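You operate a simulated robot arm through the tools that you are given. There is no shell and no other tool. Be economical: measure what you need, move in short steps, check, and stop when the job is done.

You run a simulated robot arm. Do the job below in one go: nothing can be reset, and whatever is moved stays where it is left.

TASK
Put things in order on the top of the stone counter. At the end: the clear lime drink bottle stands where the silver steel whisk stood; the purple pad is on the brown small saucer; the silver steel whisk stands where the purple pad stood; the silver green-knob tin is on the red saucer; whatever was shut is shut again. Leave all else as you found it, and nothing knocked over.

Only the result counts: the job must be done as asked and must still hold three seconds after the hand-in. Knocking over, shifting, dropping, spilling or breaking anything else fails it.

THE ROBOT
A 6-joint arm with a two-finger parallel gripper, fixed in place. Base frame: the origin is at the foot of the arm, x ahead of it, y to its left, z up; the work surface is at about z = 80. Units: cm, degrees, N and s.
With the tool pointing down near the work surface it reaches from about 26 to 68 cm from the base axis. Its first joint turns from -66.0 to 66.0 degrees. Payload 2.9 kg.
The tool frame sits at the grasp point between the pads (the TCP): z along the fingers, y along the line on which they close. The tips reach 3 cm beyond it. Largest opening 11 cm; finger width 2, thickness 1; the body of the gripper, 4.8 by 11.2 cm, starts 5.5 cm behind the TCP.
Orientation is told as [roll, pitch, yaw] about the base's x, y, z axes, in that order, counted from this pose: with the fingers straight down and closing along the base's y, the tool's x points along the base's -x, its y along +y and its z along -z.

THE INTERFACE
- The arm moves only by the tool move_arm. Its argument "targets" is a list that holds one entry, the list of rows, each a list of 7 numbers: the shift along the base's x, y, z in cm, then the turn, a rotation vector about the base's x, y, z in degrees, then the closure in counts, from 0 (fully open) to 255 (shut). In form: [[[dx, dy, dz, wx, wy, wz, fingers], ...]]. A call has 1 to 20 rows; each row shifts and turns the commanded pose from where the row before left it. A row lasts 0.2 s, in which the tool goes at most 5 cm and 8.6 degrees; a call with a longer step from one row to the next is refused whole, and so is a gripper value outside its range. A pose out of reach is approached as far as the arm can. The call stops where the force on the tool passes 40 N (or 10 N more than at its start, if that is more) or the arm is blocked; 0.2 s more then pass. The fingers move at their own pace (about 10.8 cm/s each) and stop on an object; they squeeze with about 36 N. The grip force told is the motor's: it shows also when the fingers shut on nothing. Time passes only in rows, and 0.2 s behind the last, so rows that do not move let the fingers close. The reply holds the time, the measured pose of the TCP, the force on the tool along the base axes, the opening and the grip force, in the units named above and with some noise, and new pictures: "pictures" is both (left out), scene, wrist or none.
- Cameras (640 x 400 px; columns grow to the right, rows downward): "scene" is fixed at [8.22, 43.61, 138.85]; the picture's right is [-0.71, -0.70, 0.00], its down [-0.38, 0.38, -0.84] and it looks along [0.59, -0.60, -0.54] (base axes); focal length 368 px, centre (320, 200). "wrist" rides on the gripper at [-3.6, 0, -5.7] in the tool frame; the picture's right is [0.00, -1.00, 0.00], its down [0.97, 0.00, -0.24] and it looks along [0.24, 0.00, 0.97] (tool axes); focal length 218 px, centre (320, 200). There is no depth. A picture from a camera that has moved, and an enlarged one, comes with that camera's place and axes in the base frame and with its lens.
- enlarge(camera, box): a new picture of the part [left, top, right, bottom] of that camera's present view, enlarged. The clock stands still meanwhile.
- hand_in(): hands the job in; it is judged then, once.

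Work in short steps. Places have to be worked out from the pictures, the camera data and where the tool is seen: move nearer, look again, correct. Check each grasp and each placing, and mend what went wrong. You have 120 turns and 150 pictures in all, those below and enlarged ones among them. Open the gripper and draw the arm clear of the work before you hand the job in, unless the task says otherwise; then end with one line.

The tools are called after "Emit:" as name(argument=value, ...) on one line, values as JSON. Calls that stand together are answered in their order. move_arm: Moves the arm, as the interface text tells. Its arguments: {"type":"object","properties":{"targets":{"type":"array","items":{"type":"array","items":{"type":"array","items":{"type":"number"}}}},"pictures":{"type":"string","enum":["both","scene","wrist","none"]}},"required":["targets"]} The other tools are called the same way: enlarge (camera, box) takes an enlarged picture of a part of a camera's view; hand_in () hands the job in.

At the start:

```text
time_s: 0.0
ee_pos: [41.42, -2.4, 107.92]
tcp_rot: [0.1, 0.1, 0.0]
force: [0.3, -1.1, 0.4]
gripper_width: 11.01
grasp_force: 0.0
```

scene: 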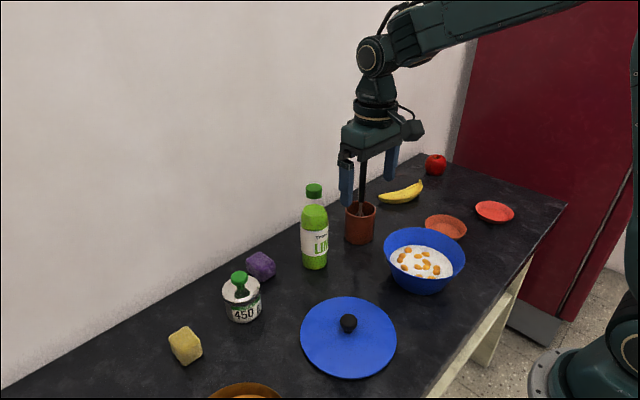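
wrist: 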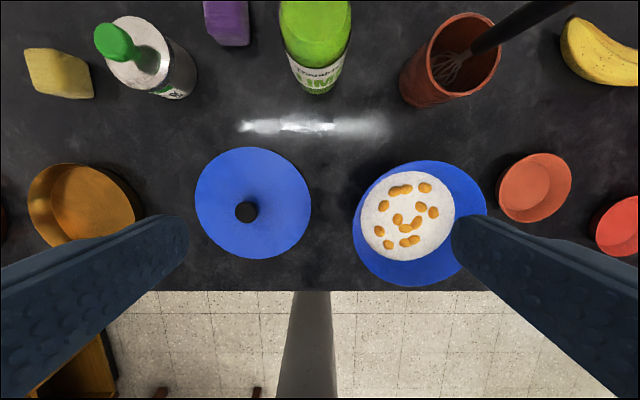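

I'll first look closely at the bottle, whisk and saucers to tell the objects apart.

Emit:
enlarge(camera="scene", box=[280, 140, 540, 300])

Emit:
enlarge(camera="scene", box=[140, 230, 400, 400])

Emit:
enlarge(camera="wrist", box=[0, 0, 320, 200])

Emit:
enlarge(camera="wrist", box=[320, 0, 640, 280])

```text
2.46 times, centred on (410, 220) of scene
camera zoom: at [8.22, 43.61, 138.85], right [-0.71, -0.7, 0.0], down [-0.38, 0.38, -0.84], along [0.59, -0.6, -0.54], focal length 906 px, centre (98, 151)
```

zoom: 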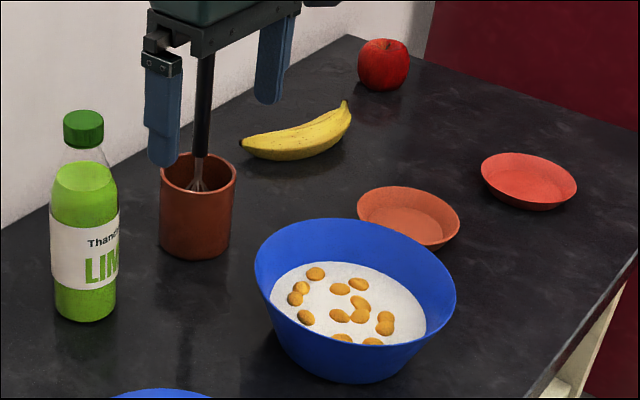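

```text
2.35 times, centred on (270, 315) of scene
camera zoom: at [8.22, 43.61, 138.85], right [-0.71, -0.7, 0.0], down [-0.38, 0.38, -0.84], along [0.59, -0.6, -0.54], focal length 866 px, centre (438, -71)
```

zoom: 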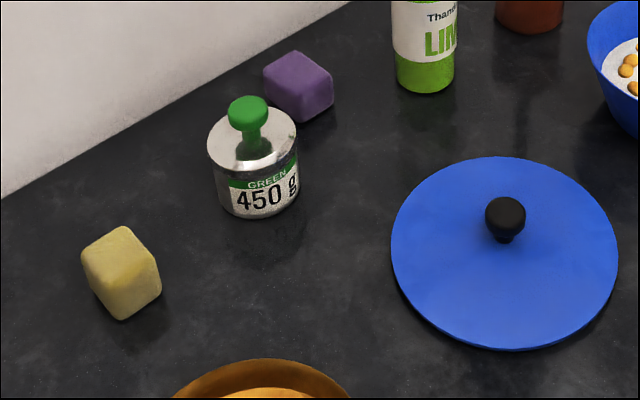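

```text
2.00 times, centred on (160, 100) of wrist
camera zoom: at [45.21, -2.35, 113.52], right [0.0, -1.0, 0.0], down [-0.97, 0.0, 0.24], along [-0.24, 0.0, -0.97], focal length 436 px, centre (640, 400)
```

zoom: 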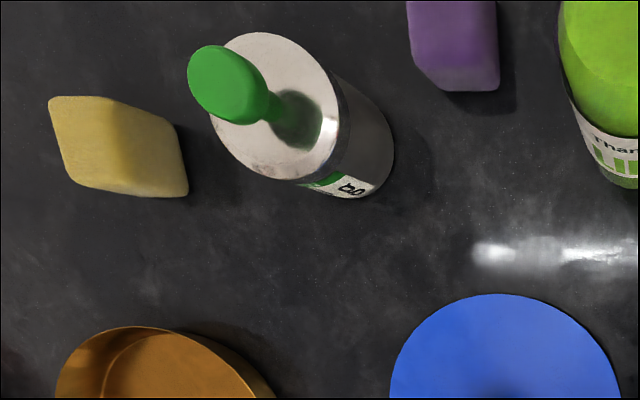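

```text
1.43 times, centred on (480, 140) of wrist
camera zoom: at [45.21, -2.35, 113.52], right [0.0, -1.0, 0.0], down [-0.97, 0.0, 0.24], along [-0.24, 0.0, -0.97], focal length 312 px, centre (91, 286)
```

zoom: 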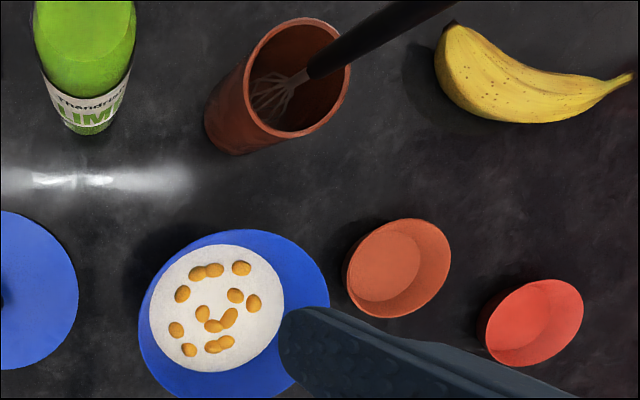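

The whisk sits in a crock; there are several saucers, and something dark red at the left edge of the wrist view. I move left and up to see the rest of the counter.

Emit:
move_arm(targets=[[[0, 4.5, 1, 0, 0, 0, 0], [0, 4.5, 1, 0, 0, 0, 0], [0, 4.5, 1, 0, 0, 0, 0], [0, 4.5, 0, 0, 0, 0, 0], [0, 4.5, 0, 0, 0, 0, 0], [0, 0, 0, 0, 0, 0, 0]]], pictures="both")

```text
time_s: 1.4
ee_pos: [41.45, 20.21, 110.82]
tcp_rot: [0.0, -0.1, 0.0]
force: [-0.4, 0.8, 0.0]
gripper_width: 10.97
grasp_force: 0.1
camera wrist: at [45.08, 20.21, 116.45], right [0.0, -1.0, 0.0], down [-0.97, 0.0, 0.24], along [-0.24, 0.0, -0.97], focal length 218 px, centre (320, 200)
```

scene: 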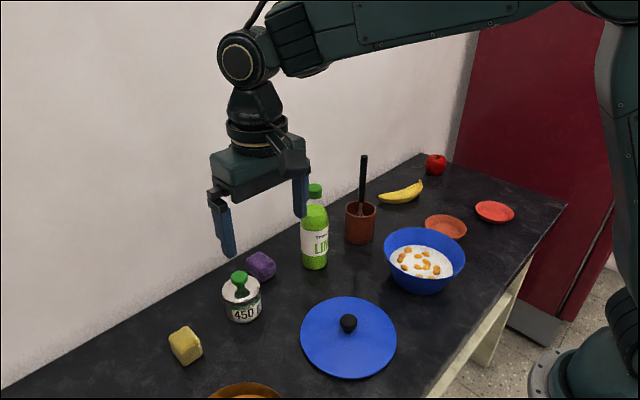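
wrist: 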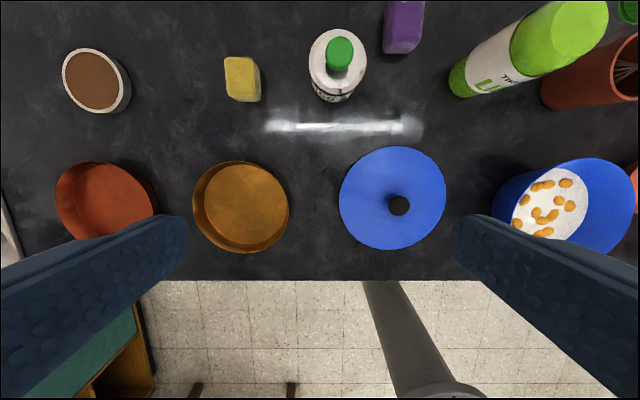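

More items on the left: a small brown thing with white rim and a reddish dish. I enlarge them.

Emit:
enlarge(camera="wrist", box=[0, 20, 320, 260])

Emit:
move_arm(targets=[[[0, 4, 1, 0, 0, 0, 0], [0, 4, 1, 0, 0, 0, 0], [0, 4, 1, 0, 0, 0, 0], [0, 0, 0, 0, 0, 0, 0]]], pictures="wrist")

```text
1.67 times, centred on (160, 140) of wrist
camera zoom: at [45.08, 20.21, 116.45], right [0.0, -1.0, 0.0], down [-0.97, 0.0, 0.24], along [-0.24, 0.0, -0.97], focal length 364 px, centre (587, 300)
```

zoom: 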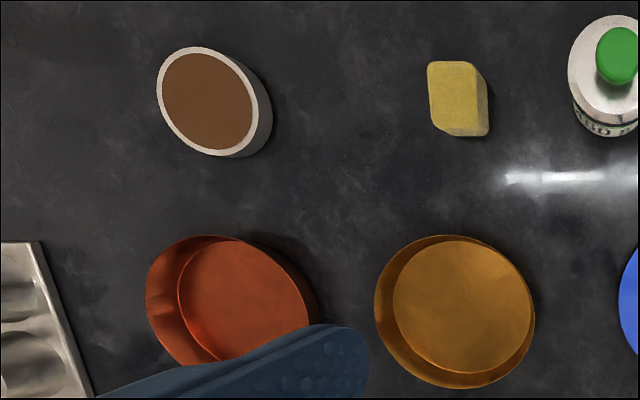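

```text
time_s: 2.4
ee_pos: [41.82, 32.01, 113.84]
tcp_rot: [0.0, 0.1, 0.0]
force: [-0.4, 0.6, -0.4]
gripper_width: 11.02
grasp_force: 0.0
camera wrist: at [45.45, 32.11, 119.46], right [0.0, -1.0, 0.0], down [-0.97, 0.0, 0.24], along [-0.24, 0.0, -0.97], focal length 218 px, centre (320, 200)
```

wrist: 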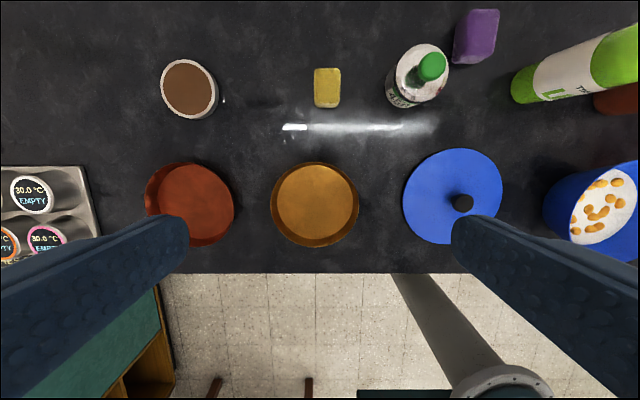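

The left holds two deep dishes (ochre, copper), a ramekin and a tray. Now I look at the two saucers on the right from above for comparison.

Emit:
enlarge(camera="wrist", box=[120, 40, 400, 260])

Emit:
move_arm(targets=[[[0, -5, 0, 0, 0, 0, 0], [0, -5, 0, 0, 0, 0, 0], [0, -5, 0, 0, 0, 0, 0], [0, -5, 0, 0, 0, 0, 0], [0, -5, 0, 0, 0, 0, 0], [0, -5, 0, 0, 0, 0, 0], [0, -5, 0, 0, 0, 0, 0], [0, -5, 0, 0, 0, 0, 0], [0, -5, 0, 0, 0, 0, 0], [0, -5, 0, 0, 0, 0, 0], [0, -5, 0, 0, 0, 0, 0], [0, 0, 0, 0, 0, 0, 0]]], pictures="wrist")

```text
1.82 times, centred on (260, 150) of wrist
camera zoom: at [45.45, 32.11, 119.46], right [0.0, -1.0, 0.0], down [-0.97, 0.0, 0.24], along [-0.24, 0.0, -0.97], focal length 397 px, centre (429, 291)
```

zoom: 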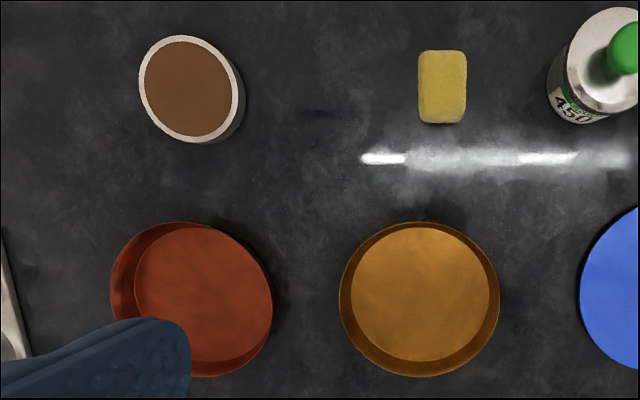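

```text
time_s: 5.0
ee_pos: [41.41, -22.85, 113.94]
tcp_rot: [0.1, 0.0, 0.0]
force: [0.4, 0.3, 0.1]
gripper_width: 10.99
grasp_force: 0.0
camera wrist: at [45.11, -22.86, 119.56], right [0.0, -1.0, 0.0], down [-0.97, 0.0, 0.24], along [-0.24, 0.0, -0.97], focal length 218 px, centre (320, 200)
```

wrist: 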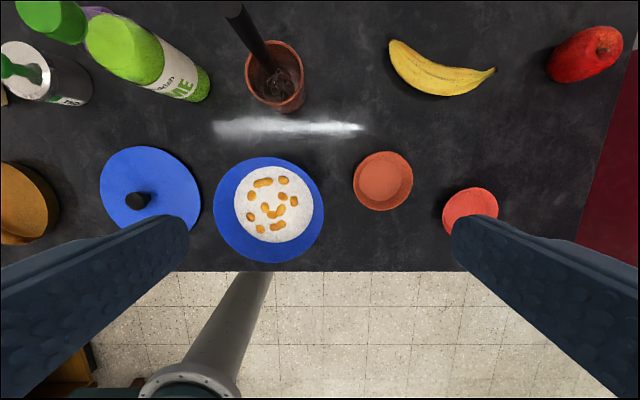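

Two same-size ~10.8 cm saucers on the right. I zoom in on them for colours.

Emit:
enlarge(camera="wrist", box=[340, 130, 520, 250])

Emit:
move_arm(targets=[[[2, -3, -3, 0, 0, 0, 0], [2, -3, -3, 0, 0, 0, 0], [0, -3, -3, 0, 0, 0, 0], [0, -3, 0, 0, 0, 0, 0], [0, 0, 0, 0, 0, 0, 0]]], pictures="wrist")

```text
3.33 times, centred on (430, 190) of wrist
camera zoom: at [45.11, -22.86, 119.56], right [0.0, -1.0, 0.0], down [-0.97, 0.0, 0.24], along [-0.24, 0.0, -0.97], focal length 728 px, centre (-47, 233)
```

zoom: 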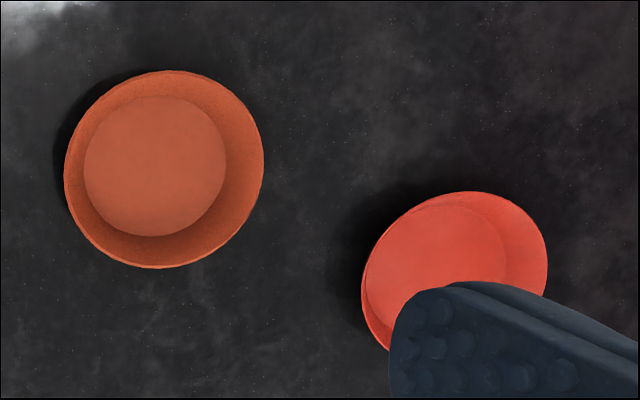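

```text
time_s: 6.2
ee_pos: [45.64, -35.14, 104.84]
tcp_rot: [0.0, 0.0, 0.1]
force: [0.2, 0.4, -0.1]
gripper_width: 11.02
grasp_force: 0.0
camera wrist: at [49.26, -35.05, 110.49], right [0.0, -1.0, 0.0], down [-0.97, 0.0, 0.24], along [-0.24, 0.0, -0.97], focal length 218 px, centre (320, 200)
```

wrist: 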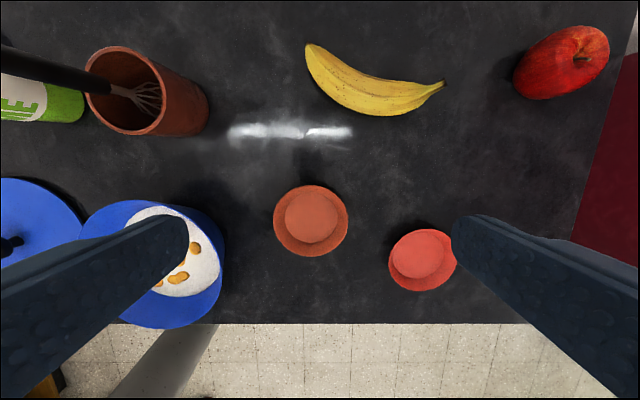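

The terracotta (brown) and red saucers are the true saucers. Plan: pad → brown saucer, whisk+crock → pad's place, bottle → whisk's place, tin → red saucer. I fly high over the pad (est. (60, 9.7)) to measure it.

Emit:
move_arm(targets=[[[0, 0, 4, 0, 0, 0, 0], [0, 0, 4, 0, 0, 0, 0], [0.8, 4.5, 0, 0, 0, 0, 0], [0.8, 4.5, 0, 0, 0, 0, 0], [0.8, 4.5, 0, 0, 0, 0, 0], [0.8, 4.5, 0, 0, 0, 0, 0], [0.8, 4.5, 0, 0, 0, 0, 0], [0.8, 4.5, 0, 0, 0, 0, 0], [0.8, 4.5, 0, 0, 0, 0, 0], [0.8, 4.5, 0, 0, 0, 0, 0], [0.8, 4.5, 0, 0, 0, 0, 0], [0.8, 4.5, 0, 0, 0, 0, 0], [0, 0, 0, 0, 0, 0, 0]]], pictures="wrist")

```text
time_s: 9.0
ee_pos: [53.42, 10.19, 112.76]
tcp_rot: [0.0, -0.2, 0.0]
force: [0.0, 0.1, -0.3]
gripper_width: 11.03
grasp_force: 0.0
camera wrist: at [57.11, 10.19, 118.37], right [0.0, -1.0, 0.0], down [-0.97, 0.0, 0.24], along [-0.24, 0.0, -0.97], focal length 218 px, centre (320, 200)
```

wrist: 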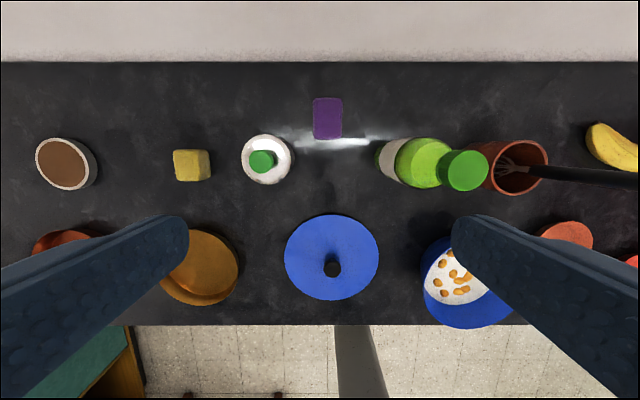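

The pad is seen; I enlarge to get its edges, and the bottle and whisk too.

Emit:
enlarge(camera="wrist", box=[230, 80, 390, 200])

Emit:
enlarge(camera="wrist", box=[370, 100, 570, 230])

```text
3.33 times, centred on (310, 140) of wrist
camera zoom: at [57.11, 10.19, 118.37], right [0.0, -1.0, 0.0], down [-0.97, 0.0, 0.24], along [-0.24, 0.0, -0.97], focal length 728 px, centre (353, 400)
```

zoom: 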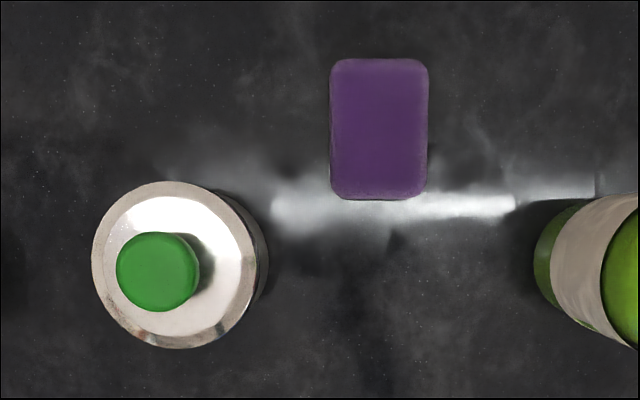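

```text
3.08 times, centred on (470, 165) of wrist
camera zoom: at [57.11, 10.19, 118.37], right [0.0, -1.0, 0.0], down [-0.97, 0.0, 0.24], along [-0.24, 0.0, -0.97], focal length 672 px, centre (-142, 308)
```

zoom: 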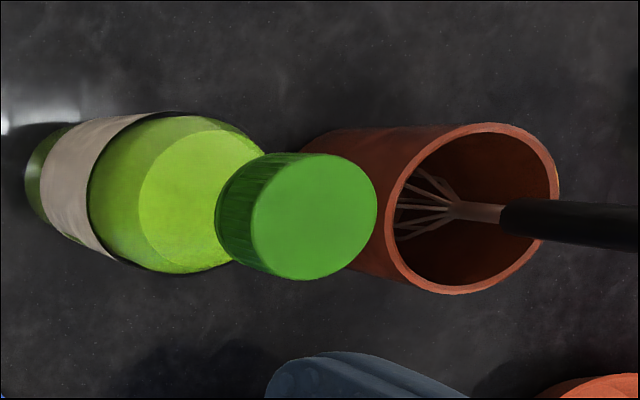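

Pad ≈ (61.1, 9.0), about 5.7×4.3 cm, aligned with axes; tin ≈ (55.4, 17.5). I descend above the pad with the fingers pre-closed to ~7.5 cm and look again.

Emit:
move_arm(targets=[[[3, -0.6, -2, 0, 0, 0, 80], [3, -0.6, -3, 0, 0, 0, 80], [1.6, 0, -4, 0, 0, 0, 80], [0, 0, -4, 0, 0, 0, 80], [0, 0, -4, 0, 0, 0, 80], [0, 0, -3, 0, 0, 0, 80], [0, 0, 0, 0, 0, 0, 80]]], pictures="both")

```text
time_s: 10.6
ee_pos: [61.35, 8.96, 92.79]
tcp_rot: [-0.1, 0.0, 0.0]
force: [0.1, 0.3, -0.7]
gripper_width: 7.57
grasp_force: 0.0
camera wrist: at [64.98, 8.99, 98.33], right [0.0, -1.0, 0.0], down [-0.97, 0.0, 0.24], along [-0.24, 0.0, -0.97], focal length 218 px, centre (320, 200)
```

scene: 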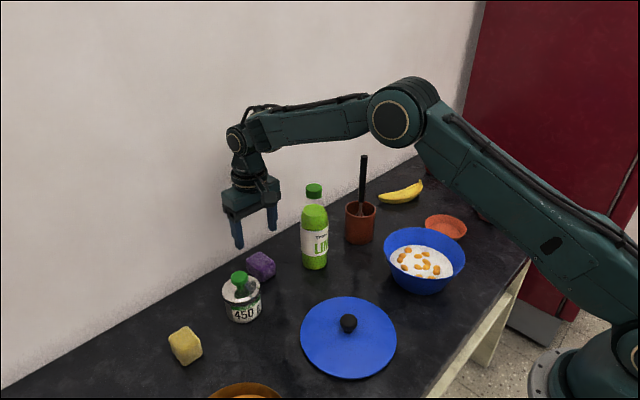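
wrist: 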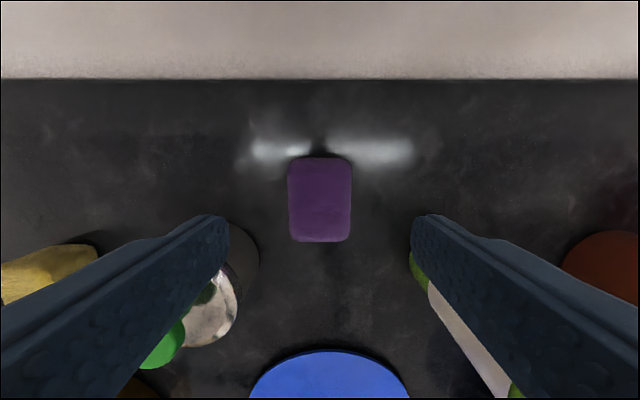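

Pad centre ≈ (61.3, 9.0), top z ≈ 84. I go down and close on it.

Emit:
move_arm(targets=[[[0, 0, -4, 0, 0, 0, 80], [0, 0, -3, 0, 0, 0, 80], [0, 0, -2.2, 0, 0, 0, 80], [0, 0, 0, 0, 0, 0, 80], [0, 0, 0, 0, 0, 0, 255], [0, 0, 0, 0, 0, 0, 255], [0, 0, 0, 0, 0, 0, 255]]], pictures="wrist")

```text
time_s: 12.2
ee_pos: [61.22, 8.95, 83.64]
tcp_rot: [0.1, 0.0, 0.0]
force: [-0.1, 1.0, 0.1]
gripper_width: 4.4
grasp_force: 35.9
camera wrist: at [64.84, 9.01, 89.26], right [0.0, -1.0, 0.0], down [-0.97, 0.0, 0.24], along [-0.24, 0.0, -0.97], focal length 218 px, centre (320, 200)
```

wrist: 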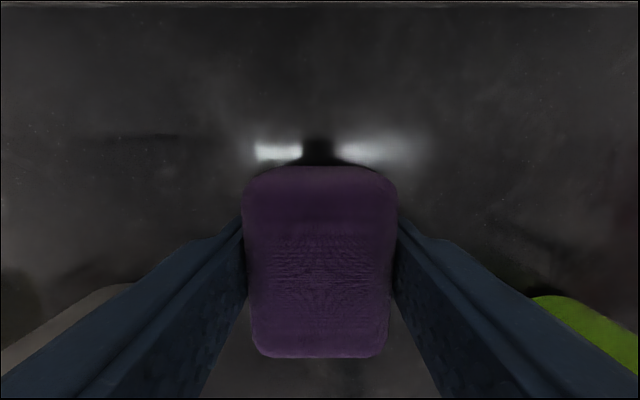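

Pad gripped (width 4.4). I lift straight up to z≈112 and carry it above the brown saucer (39.4, −33.8).

Emit:
move_arm(targets=[[[0, 0, 4, 0, 0, 0, 255], [0, 0, 4, 0, 0, 0, 255], [0, 0, 4, 0, 0, 0, 255], [0, 0, 4, 0, 0, 0, 255], [0, 0, 4, 0, 0, 0, 255], [0, 0, 4, 0, 0, 0, 255], [0, 0, 4, 0, 0, 0, 255], [-1.84, -3.56, 0, 0, 0, 0, 255], [-1.84, -3.56, 0, 0, 0, 0, 255], [-1.84, -3.56, 0, 0, 0, 0, 255], [-1.84, -3.56, 0, 0, 0, 0, 255], [-1.84, -3.56, 0, 0, 0, 0, 255], [-1.84, -3.56, 0, 0, 0, 0, 255], [-1.84, -3.56, 0, 0, 0, 0, 255], [-1.84, -3.56, 0, 0, 0, 0, 255], [-1.84, -3.56, 0, 0, 0, 0, 255], [-1.84, -3.56, 0, 0, 0, 0, 255], [-1.84, -3.56, 0, 0, 0, 0, 255], [-1.84, -3.56, 0, 0, 0, 0, 255], [0, 0, 0, 0, 0, 0, 255]]], pictures="both")

```text
time_s: 16.4
ee_pos: [39.34, -33.94, 111.66]
tcp_rot: [0.1, 0.0, -0.1]
force: [-0.8, -1.1, 0.0]
gripper_width: 4.37
grasp_force: 36.2
camera wrist: at [42.93, -33.86, 117.27], right [0.0, -1.0, 0.0], down [-0.97, 0.0, 0.24], along [-0.24, 0.0, -0.97], focal length 218 px, centre (320, 200)
```

scene: 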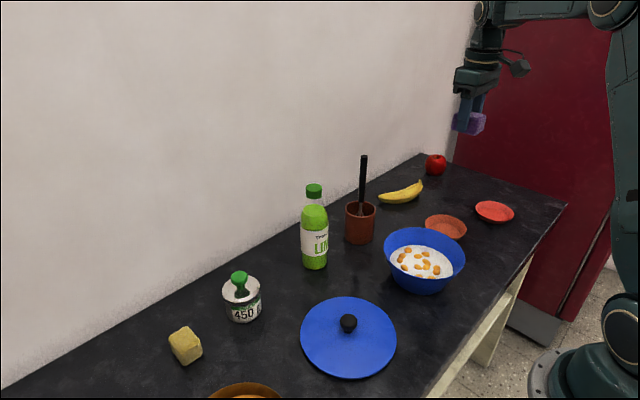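
wrist: 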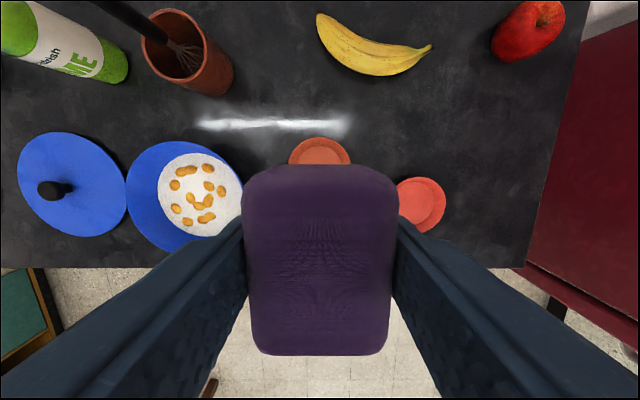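

Saucer lies in line. I descend to just above it and check.

Emit:
move_arm(targets=[[[0, 0, -4, 0, 0, 0, 255], [0, 0, -4, 0, 0, 0, 255], [0, 0, -4, 0, 0, 0, 255], [0, 0, -4, 0, 0, 0, 255], [0, 0, -4, 0, 0, 0, 255], [0, 0, -2.5, 0, 0, 0, 255], [0, 0, 0, 0, 0, 0, 255]]], pictures="both")

Emit:
enlarge(camera="scene", box=[380, 150, 540, 260])

```text
time_s: 18.0
ee_pos: [38.97, -33.84, 89.0]
tcp_rot: [0.0, 0.0, 0.0]
force: [-0.1, 0.1, -0.8]
gripper_width: 4.39
grasp_force: 36.2
camera wrist: at [42.64, -33.79, 94.62], right [0.0, -1.0, 0.0], down [-0.97, 0.0, 0.24], along [-0.24, 0.0, -0.97], focal length 218 px, centre (320, 200)
```

scene: 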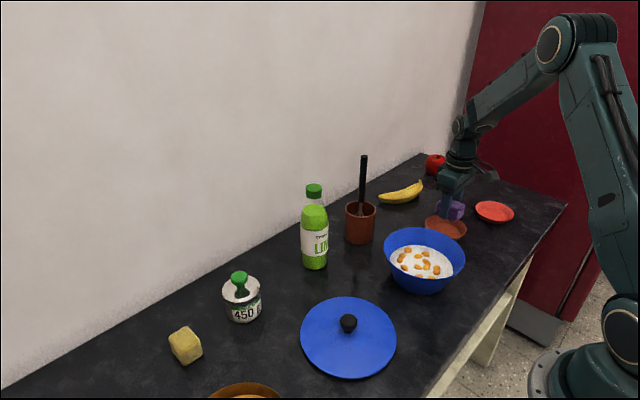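
wrist: 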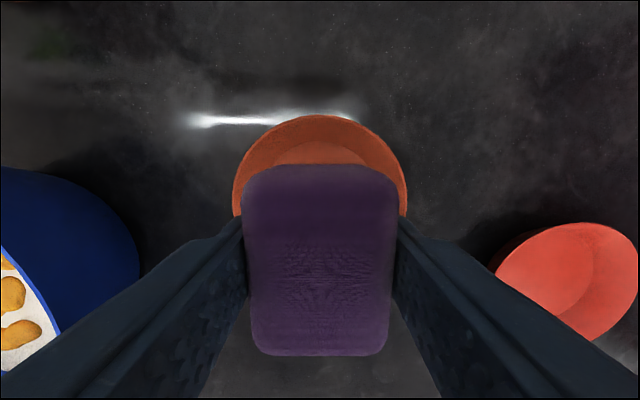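

```text
3.64 times, centred on (460, 205) of scene
camera zoom: at [8.22, 43.61, 138.85], right [-0.71, -0.7, 0.0], down [-0.38, 0.38, -0.84], along [0.59, -0.6, -0.54], focal length 1338 px, centre (-189, 182)
```

zoom: 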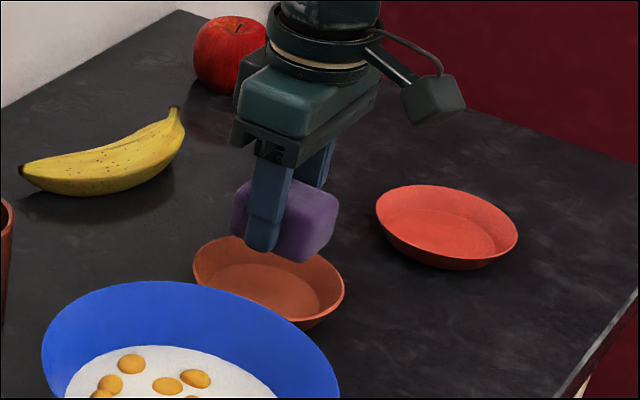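

Centred well. I lower slowly toward the saucer floor, watching the force.

Emit:
move_arm(targets=[[[0.1, 0, -2, 0, 0, 0, 255], [0.1, 0, -1.2, 0, 0, 0, 255], [0, 0, -0.5, 0, 0, 0, 255], [0, 0, -0.3, 0, 0, 0, 255], [0, 0, 0, 0, 0, 0, 255]]], pictures="none")

Emit:
enlarge(camera="scene", box=[410, 180, 490, 250])

```text
time_s: 19.2
ee_pos: [39.24, -33.78, 85.23]
tcp_rot: [0.1, 0.0, 0.1]
force: [0.0, 0.4, -0.7]
gripper_width: 4.38
grasp_force: 35.5
```

```text
5.71 times, centred on (450, 215) of scene
camera zoom: at [8.22, 43.61, 138.85], right [-0.71, -0.7, 0.0], down [-0.38, 0.38, -0.84], along [0.59, -0.6, -0.54], focal length 2102 px, centre (-423, 114)
```

zoom: 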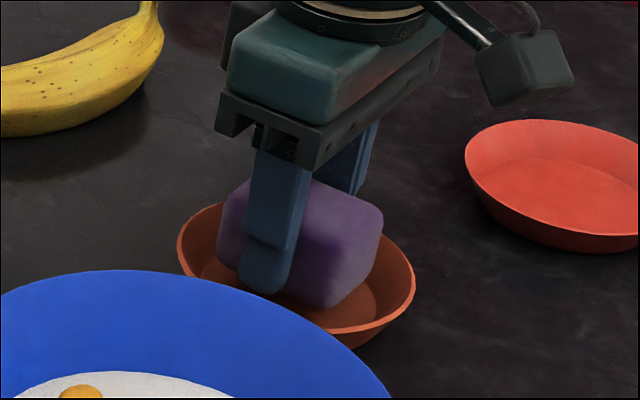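

Still ~1 cm above the floor; I lower in small steps.

Emit:
move_arm(targets=[[[0, 0, -0.3, 0, 0, 0, 255], [0, 0, -0.2, 0, 0, 0, 255], [0, 0, -0.2, 0, 0, 0, 255], [0, 0, 0, 0, 0, 0, 255]]], pictures="none")

Emit:
enlarge(camera="scene", box=[410, 180, 490, 250])

```text
time_s: 20.2
ee_pos: [39.29, -33.83, 84.45]
tcp_rot: [0.0, 0.1, 0.0]
force: [0.1, -0.2, -0.4]
gripper_width: 4.39
grasp_force: 35.9
```

```text
5.71 times, centred on (450, 215) of scene
camera zoom: at [8.22, 43.61, 138.85], right [-0.71, -0.7, 0.0], down [-0.38, 0.38, -0.84], along [0.59, -0.6, -0.54], focal length 2102 px, centre (-423, 114)
```

zoom: 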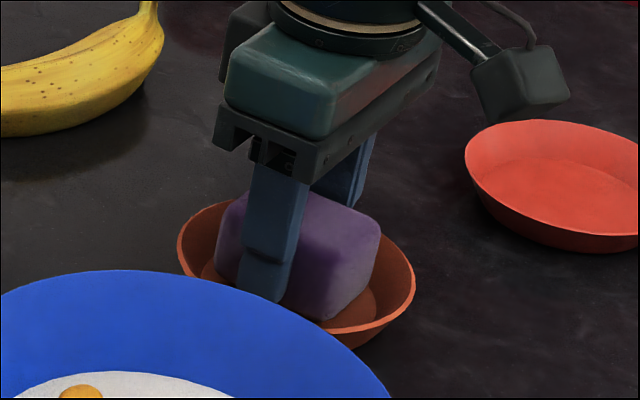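

Emit:
move_arm(targets=[[[0, 0, -0.2, 0, 0, 0, 255], [0, 0, -0.15, 0, 0, 0, 255], [0, 0, 0, 0, 0, 0, 255]]], pictures="none")

```text
time_s: 21.0
ee_pos: [39.11, -33.81, 84.14]
tcp_rot: [0.0, -0.1, 0.1]
force: [0.0, 0.2, -0.2]
gripper_width: 4.39
grasp_force: 36.1
```

No contact yet, pad bottom at about 80.5. One more small step.

Emit:
move_arm(targets=[[[0, 0, -0.15, 0, 0, 0, 255], [0, 0, 0, 0, 0, 0, 255]]], pictures="none")

Emit:
enlarge(camera="scene", box=[420, 195, 480, 245])

```text
time_s: 21.6
ee_pos: [39.27, -33.85, 84.09]
tcp_rot: [0.0, -0.1, -0.1]
force: [-1.7, 1.4, 7.4]
gripper_width: 4.38
grasp_force: 35.6
```

```text
8.00 times, centred on (450, 220) of scene
camera zoom: at [8.21, 43.62, 138.85], right [-0.71, -0.7, 0.0], down [-0.38, 0.38, -0.84], along [0.59, -0.6, -0.54], focal length 2944 px, centre (-720, 40)
```

zoom: 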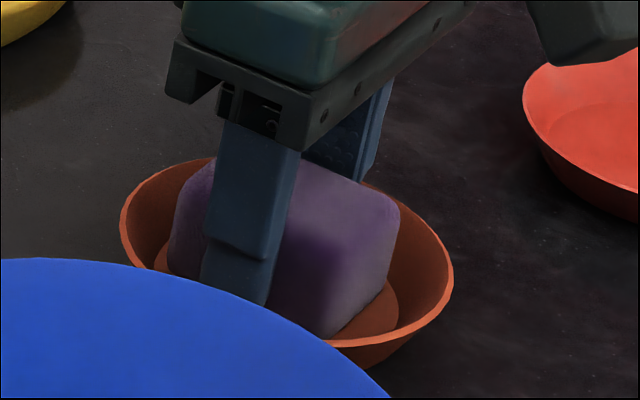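

Contact (7 N up). I open slightly only, lift out, then open and rise clear.

Emit:
move_arm(targets=[[[0, 0, 0, 0, 0, 0, 138], [0, 0, 0, 0, 0, 0, 138], [0, 0, 0.5, 0, 0, 0, 138], [0, 0, 1, 0, 0, 0, 134], [0, 0, 2, 0, 0, 0, 130], [0, 0, 4, 0, 0, 0, 120], [0, 0, 4, 0, 0, 0, 120], [0, 0, 4, 0, 0, 0, 80], [0, 0, 4, 0, 0, 0, 80], [0, 0, 0, 0, 0, 0, 80]]], pictures="both")

Emit:
enlarge(camera="scene", box=[400, 180, 520, 260])

```text
time_s: 23.8
ee_pos: [39.05, -33.73, 103.55]
tcp_rot: [-0.1, 0.0, 0.0]
force: [0.0, 0.0, 0.1]
gripper_width: 7.55
grasp_force: 0.0
camera wrist: at [42.76, -33.78, 109.14], right [0.0, -1.0, 0.0], down [-0.97, 0.0, 0.24], along [-0.24, 0.0, -0.97], focal length 218 px, centre (320, 200)
```

scene: 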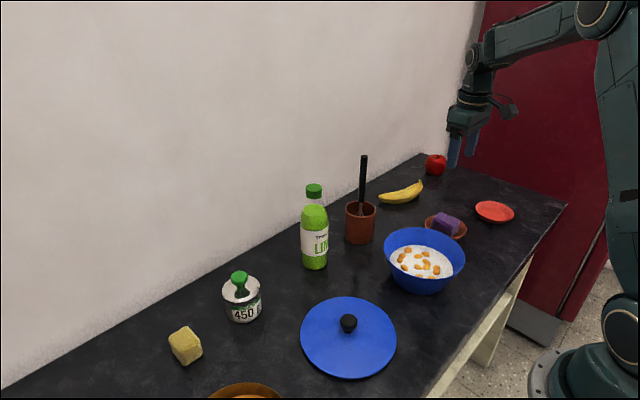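
wrist: 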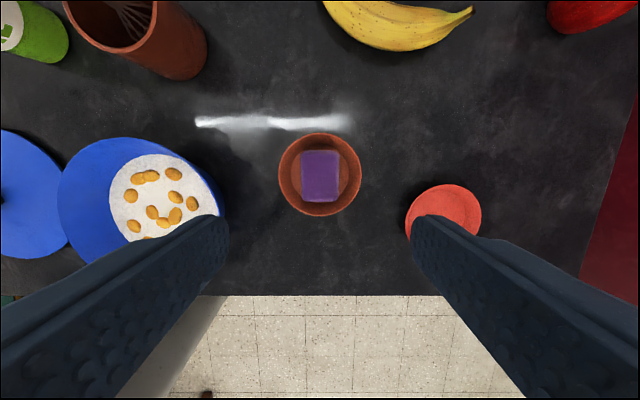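

```text
5.00 times, centred on (460, 220) of scene
camera zoom: at [8.22, 43.61, 138.85], right [-0.71, -0.7, 0.0], down [-0.38, 0.38, -0.84], along [0.59, -0.6, -0.54], focal length 1840 px, centre (-380, 100)
```

zoom: 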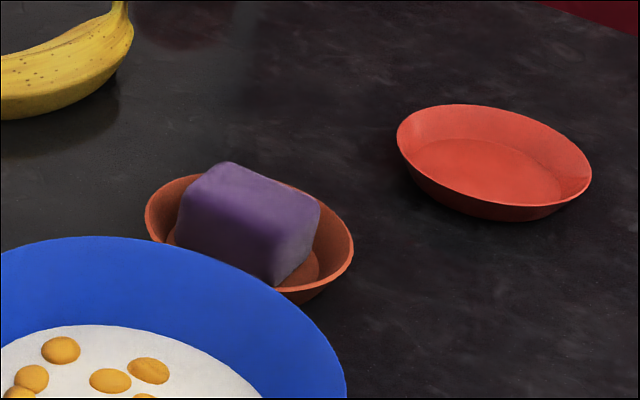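

Pad sits in the brown saucer. Next, the whisk: I rise and go above it to measure the handle.

Emit:
move_arm(targets=[[[0, 0, 4, 0, 0, 0, 80], [0, 0, 4, 0, 0, 0, 80], [0, 0, 4, 0, 0, 0, 80], [2, 3.5, 1, 0, 0, 0, 80], [2, 3.5, 0, 0, 0, 0, 80], [2, 3.5, 0, 0, 0, 0, 80], [2, 3.5, 0, 0, 0, 0, 80], [2, 3.6, 0, 0, 0, 0, 80], [0, 0, 0, 0, 0, 0, 80]]], pictures="both")

Emit:
enlarge(camera="wrist", box=[240, 80, 400, 240])

```text
time_s: 25.8
ee_pos: [49.09, -16.32, 116.56]
tcp_rot: [-0.1, -0.1, 0.1]
force: [0.1, -0.3, 0.1]
gripper_width: 7.54
grasp_force: 0.0
camera wrist: at [52.79, -16.19, 122.19], right [0.0, -1.0, 0.0], down [-0.97, 0.0, 0.24], along [-0.24, 0.0, -0.97], focal length 218 px, centre (320, 200)
```

scene: 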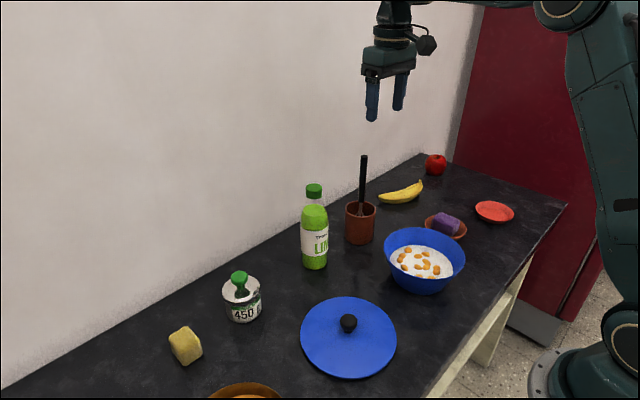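
wrist: 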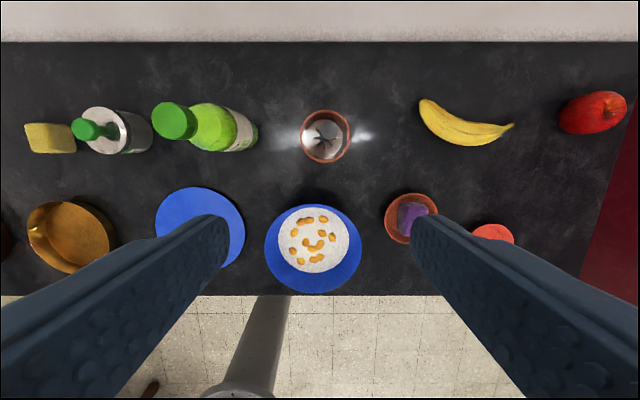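

```text
2.50 times, centred on (320, 160) of wrist
camera zoom: at [52.79, -16.19, 122.19], right [0.0, -1.0, 0.0], down [-0.97, 0.0, 0.24], along [-0.24, 0.0, -0.97], focal length 546 px, centre (320, 300)
```

zoom: 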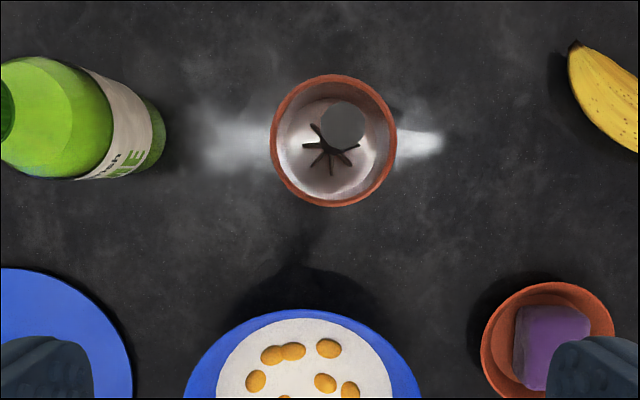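

The whisk handle stands vertical, centred on the crock at (54.2, −16.95), top z≈103. I move over and lower the fingers around the handle.

Emit:
move_arm(targets=[[[2.6, -0.3, 0, 0, 0, 0, 80], [2.5, -0.35, 0, 0, 0, 0, 80], [0, 0, -4, 0, 0, 0, 80], [0, 0, -4, 0, 0, 0, 80], [0, 0, 0, 0, 0, 0, 80]]], pictures="both")

Emit:
enlarge(camera="scene", box=[300, 60, 460, 260])

```text
time_s: 27.0
ee_pos: [54.41, -17.09, 108.56]
tcp_rot: [-0.1, 0.1, 0.1]
force: [1.2, -0.4, 0.1]
gripper_width: 7.55
grasp_force: 0.1
camera wrist: at [58.04, -17.04, 114.24], right [0.0, -1.0, 0.0], down [-0.97, 0.0, 0.24], along [-0.24, 0.0, -0.97], focal length 218 px, centre (320, 200)
```

scene: 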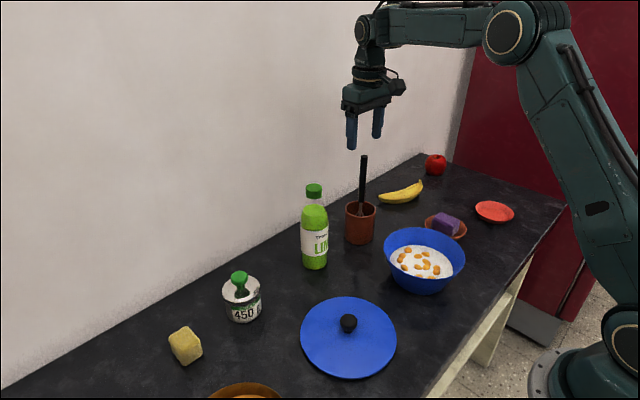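
wrist: 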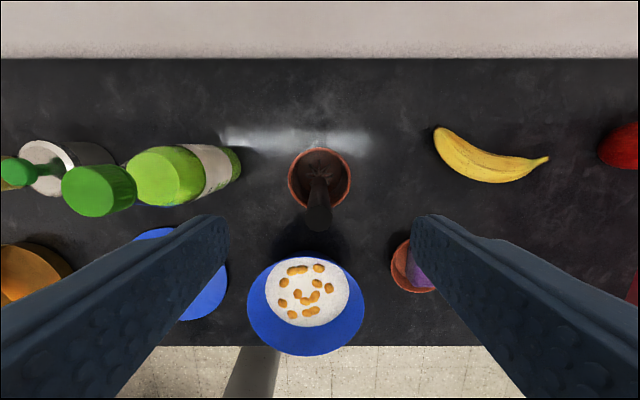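

```text
2.00 times, centred on (380, 160) of scene
camera zoom: at [8.22, 43.61, 138.85], right [-0.71, -0.7, 0.0], down [-0.38, 0.38, -0.84], along [0.59, -0.6, -0.54], focal length 736 px, centre (200, 280)
```

zoom: 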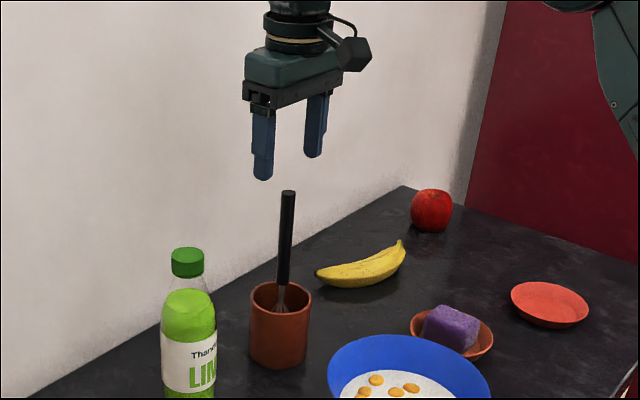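

Aligned. I descend to z≈99 and close on the handle.

Emit:
move_arm(targets=[[[-0.1, 0.05, -3.5, 0, 0, 0, 80], [0, 0, -3.5, 0, 0, 0, 80], [0, 0, -2.2, 0, 0, 0, 80], [0, 0, 0, 0, 0, 0, 150], [0, 0, 0, 0, 0, 0, 255], [0, 0, 0, 0, 0, 0, 255], [0, 0, 0, 0, 0, 0, 255]]], pictures="both")

Emit:
enlarge(camera="scene", box=[300, 60, 460, 260])

```text
time_s: 28.6
ee_pos: [54.28, -16.98, 99.3]
tcp_rot: [0.1, 0.1, 0.1]
force: [0.4, -0.1, -0.7]
gripper_width: 1.54
grasp_force: 36.0
camera wrist: at [57.91, -16.95, 104.81], right [0.0, -1.0, 0.0], down [-0.97, 0.0, 0.24], along [-0.24, 0.0, -0.97], focal length 218 px, centre (320, 200)
```

scene: 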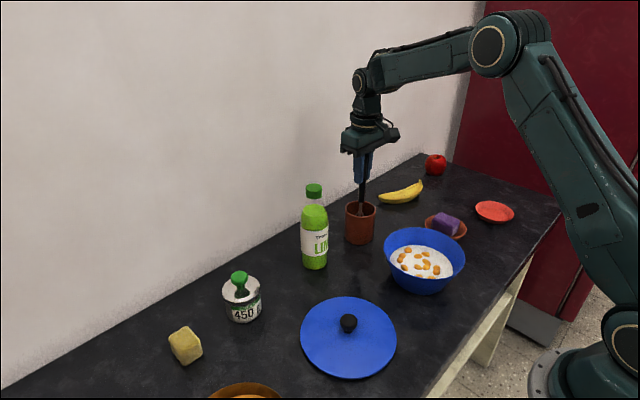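
wrist: 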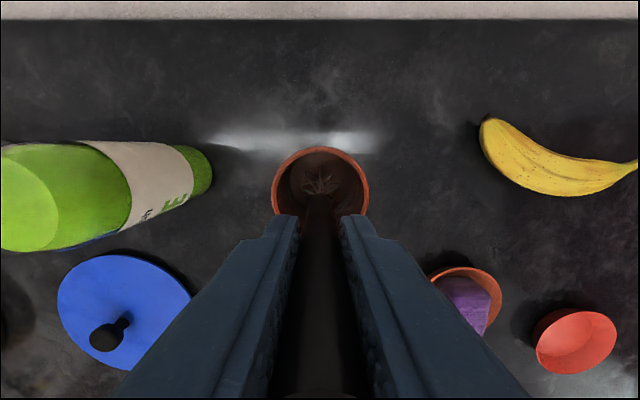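

```text
2.00 times, centred on (380, 160) of scene
camera zoom: at [8.23, 43.61, 138.85], right [-0.71, -0.7, 0.0], down [-0.38, 0.38, -0.84], along [0.59, -0.6, -0.54], focal length 736 px, centre (200, 280)
```

zoom: 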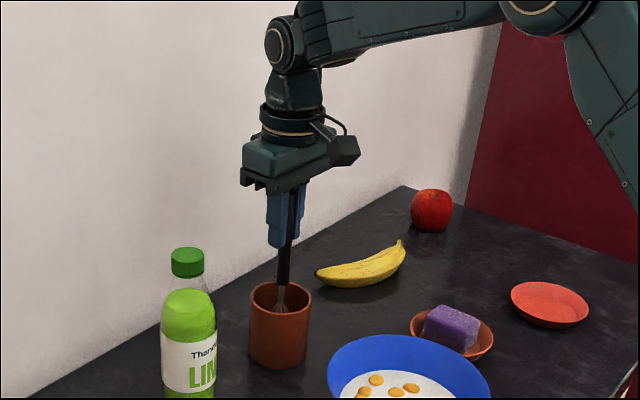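

Grip on the handle is firm. I lift 2 cm slowly to see whether the crock comes along.

Emit:
move_arm(targets=[[[0, 0, 0.5, 0, 0, 0, 255], [0, 0, 0.7, 0, 0, 0, 255], [0, 0, 0.8, 0, 0, 0, 255], [0, 0, 0, 0, 0, 0, 255]]], pictures="none")

Emit:
enlarge(camera="scene", box=[300, 60, 460, 260])

```text
time_s: 29.6
ee_pos: [54.22, -16.72, 101.31]
tcp_rot: [0.0, 0.0, 0.0]
force: [-0.4, 0.1, -1.2]
gripper_width: 1.5
grasp_force: 35.5
```

```text
2.00 times, centred on (380, 160) of scene
camera zoom: at [8.23, 43.61, 138.85], right [-0.71, -0.7, 0.0], down [-0.38, 0.38, -0.84], along [0.59, -0.6, -0.54], focal length 736 px, centre (200, 280)
```

zoom: 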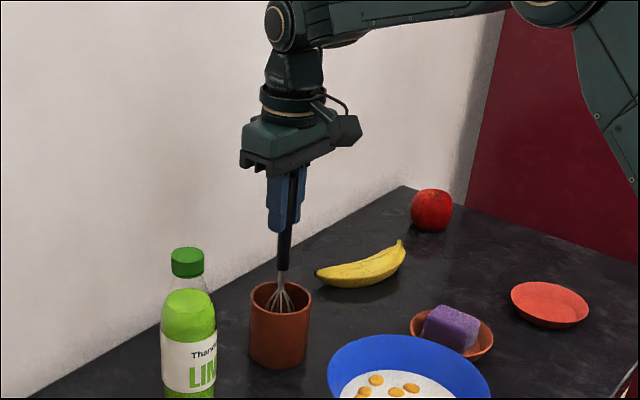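

The whisk is loose from the crock. I set it back and release to see whether it stands by itself (inside the crock it is safe).

Emit:
move_arm(targets=[[[0, -0.2, -1, 0, 0, 0, 255], [0, 0, -0.9, 0, 0, 0, 255], [0, 0, -0.1, 0, 0, 0, 255], [0, 0, 0, 0, 0, 0, 210], [0, 0, 0, 0, 0, 0, 180], [0, 0, 0, 0, 0, 0, 140], [0, 0, 0, 0, 0, 0, 80], [0, 0, 0, 0, 0, 0, 80], [0, 0, 0, 0, 0, 0, 80]]], pictures="wrist")

Emit:
enlarge(camera="scene", box=[320, 120, 400, 260])

```text
time_s: 31.6
ee_pos: [54.18, -17.02, 99.3]
tcp_rot: [0.0, 0.0, 0.0]
force: [-0.9, 0.4, -0.7]
gripper_width: 7.55
grasp_force: 0.0
camera wrist: at [57.91, -17.0, 104.91], right [0.0, -1.0, 0.0], down [-0.97, 0.0, 0.24], along [-0.24, 0.0, -0.97], focal length 218 px, centre (320, 200)
```

wrist: 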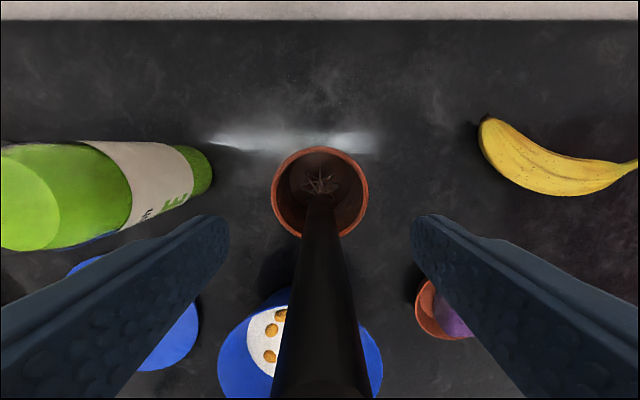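

```text
2.86 times, centred on (360, 190) of scene
camera zoom: at [8.22, 43.61, 138.85], right [-0.71, -0.7, 0.0], down [-0.38, 0.38, -0.84], along [0.59, -0.6, -0.54], focal length 1051 px, centre (206, 229)
```

zoom: 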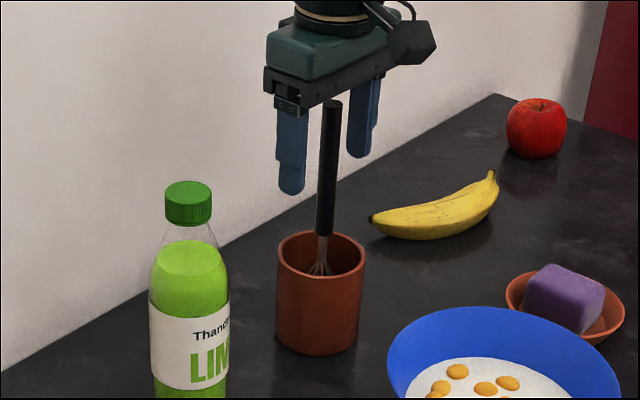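

The whisk stands upright by itself, so it can stand on the counter alone; the crock (7 cm inside) stays and the ~6.2 cm bottle will go in it, where the whisk stood. I regrip, and lift the whisk clear of the crock.

Emit:
move_arm(targets=[[[0, 0, 0, 0, 0, 0, 160], [0, 0, 0, 0, 0, 0, 255], [0, 0, 0, 0, 0, 0, 255], [0, 0, 0, 0, 0, 0, 255], [0, 0, 1, 0, 0, 0, 255], [0, 0, 3, 0, 0, 0, 255], [0, 0, 3, 0, 0, 0, 255], [0, 0, 3, 0, 0, 0, 255], [0, 0, 3.5, 0, 0, 0, 255], [0, 0, 0, 0, 0, 0, 255]]], pictures="scene")

Emit:
enlarge(camera="scene", box=[300, 60, 440, 260])

```text
time_s: 33.8
ee_pos: [54.18, -16.96, 112.94]
tcp_rot: [0.0, -0.1, 0.0]
force: [-0.9, -0.1, -1.4]
gripper_width: 1.53
grasp_force: 35.9
```

scene: 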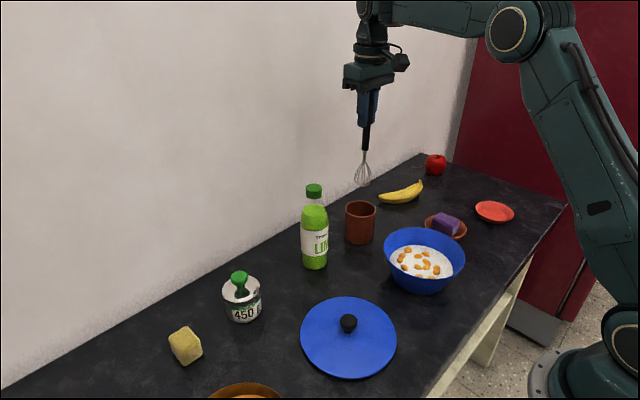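

```text
2.00 times, centred on (370, 160) of scene
camera zoom: at [8.23, 43.61, 138.85], right [-0.71, -0.7, 0.0], down [-0.38, 0.38, -0.84], along [0.59, -0.6, -0.54], focal length 736 px, centre (220, 280)
```

zoom: 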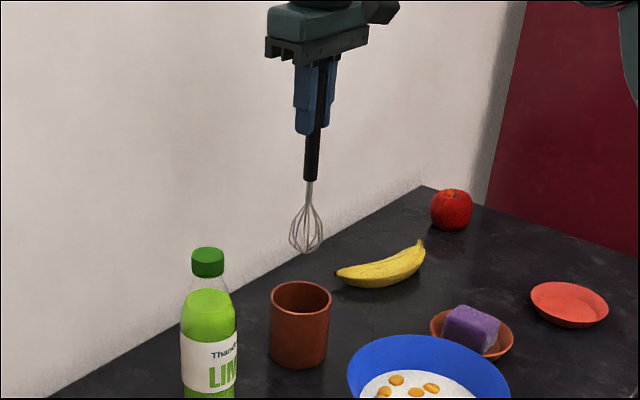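

The whisk has a balloon head. I look inside the crock now to see if there is any insert that held it upright.

Emit:
enlarge(camera="wrist", box=[260, 100, 380, 240])

```text
2.86 times, centred on (320, 170) of wrist
camera zoom: at [57.87, -17.01, 118.59], right [0.0, -1.0, 0.0], down [-0.97, 0.0, 0.24], along [-0.24, 0.0, -0.97], focal length 624 px, centre (320, 286)
```

zoom: 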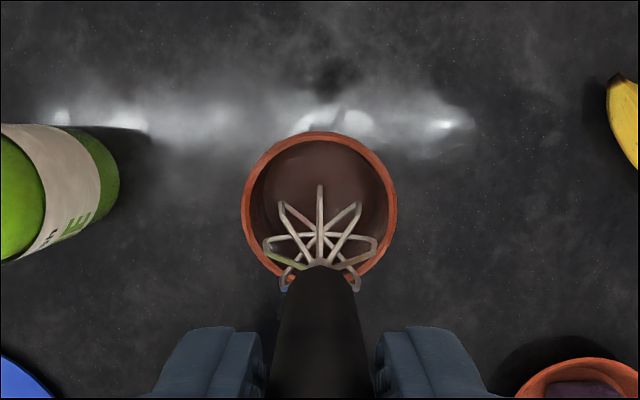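

Empty crock with a flat floor: the whisk does stand alone. I carry it around behind the bottle (x≈62.5) to the pad's old place.

Emit:
move_arm(targets=[[[2.8, 0, 0, 0, 0, 0, 255], [2.8, 0, 0, 0, 0, 0, 255], [2.8, 0, 0, 0, 0, 0, 255], [0, 4, 0, 0, 0, 0, 255], [0, 4, 0, 0, 0, 0, 255], [0, 4, 0, 0, 0, 0, 255], [0, 4, 0, 0, 0, 0, 255], [0, 4, 0, 0, 0, 0, 255], [0, 4, 0, 0, 0, 0, 255], [-1.1, 2, 0, 0, 0, 0, 255], [0, 0, 0, 0, 0, 0, 255], [0, 0, 0, 0, 0, 0, 255]]], pictures="both")

```text
time_s: 36.4
ee_pos: [59.5, 9.31, 112.28]
tcp_rot: [-0.1, 0.0, 0.0]
force: [-0.7, 0.4, -0.6]
gripper_width: 1.53
grasp_force: 35.6
out of reach, approached as far as the arm can: row 3
camera wrist: at [63.21, 9.29, 117.96], right [0.0, -1.0, 0.0], down [-0.97, 0.0, 0.24], along [-0.24, 0.0, -0.97], focal length 218 px, centre (320, 200)
```

scene: 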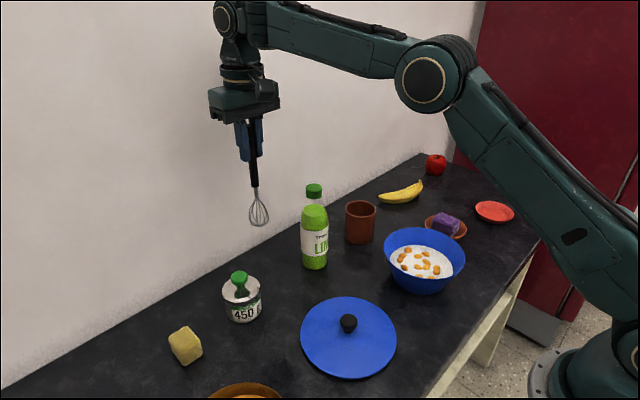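
wrist: 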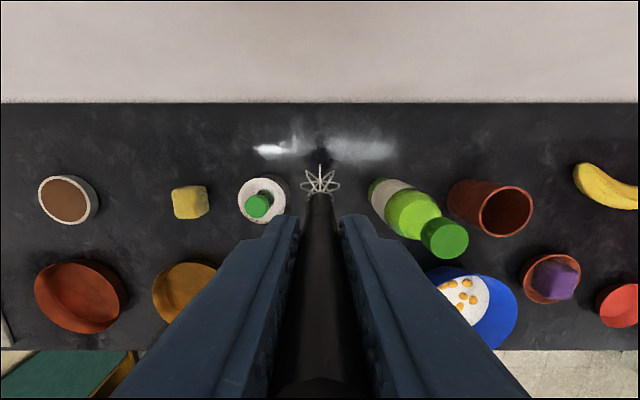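

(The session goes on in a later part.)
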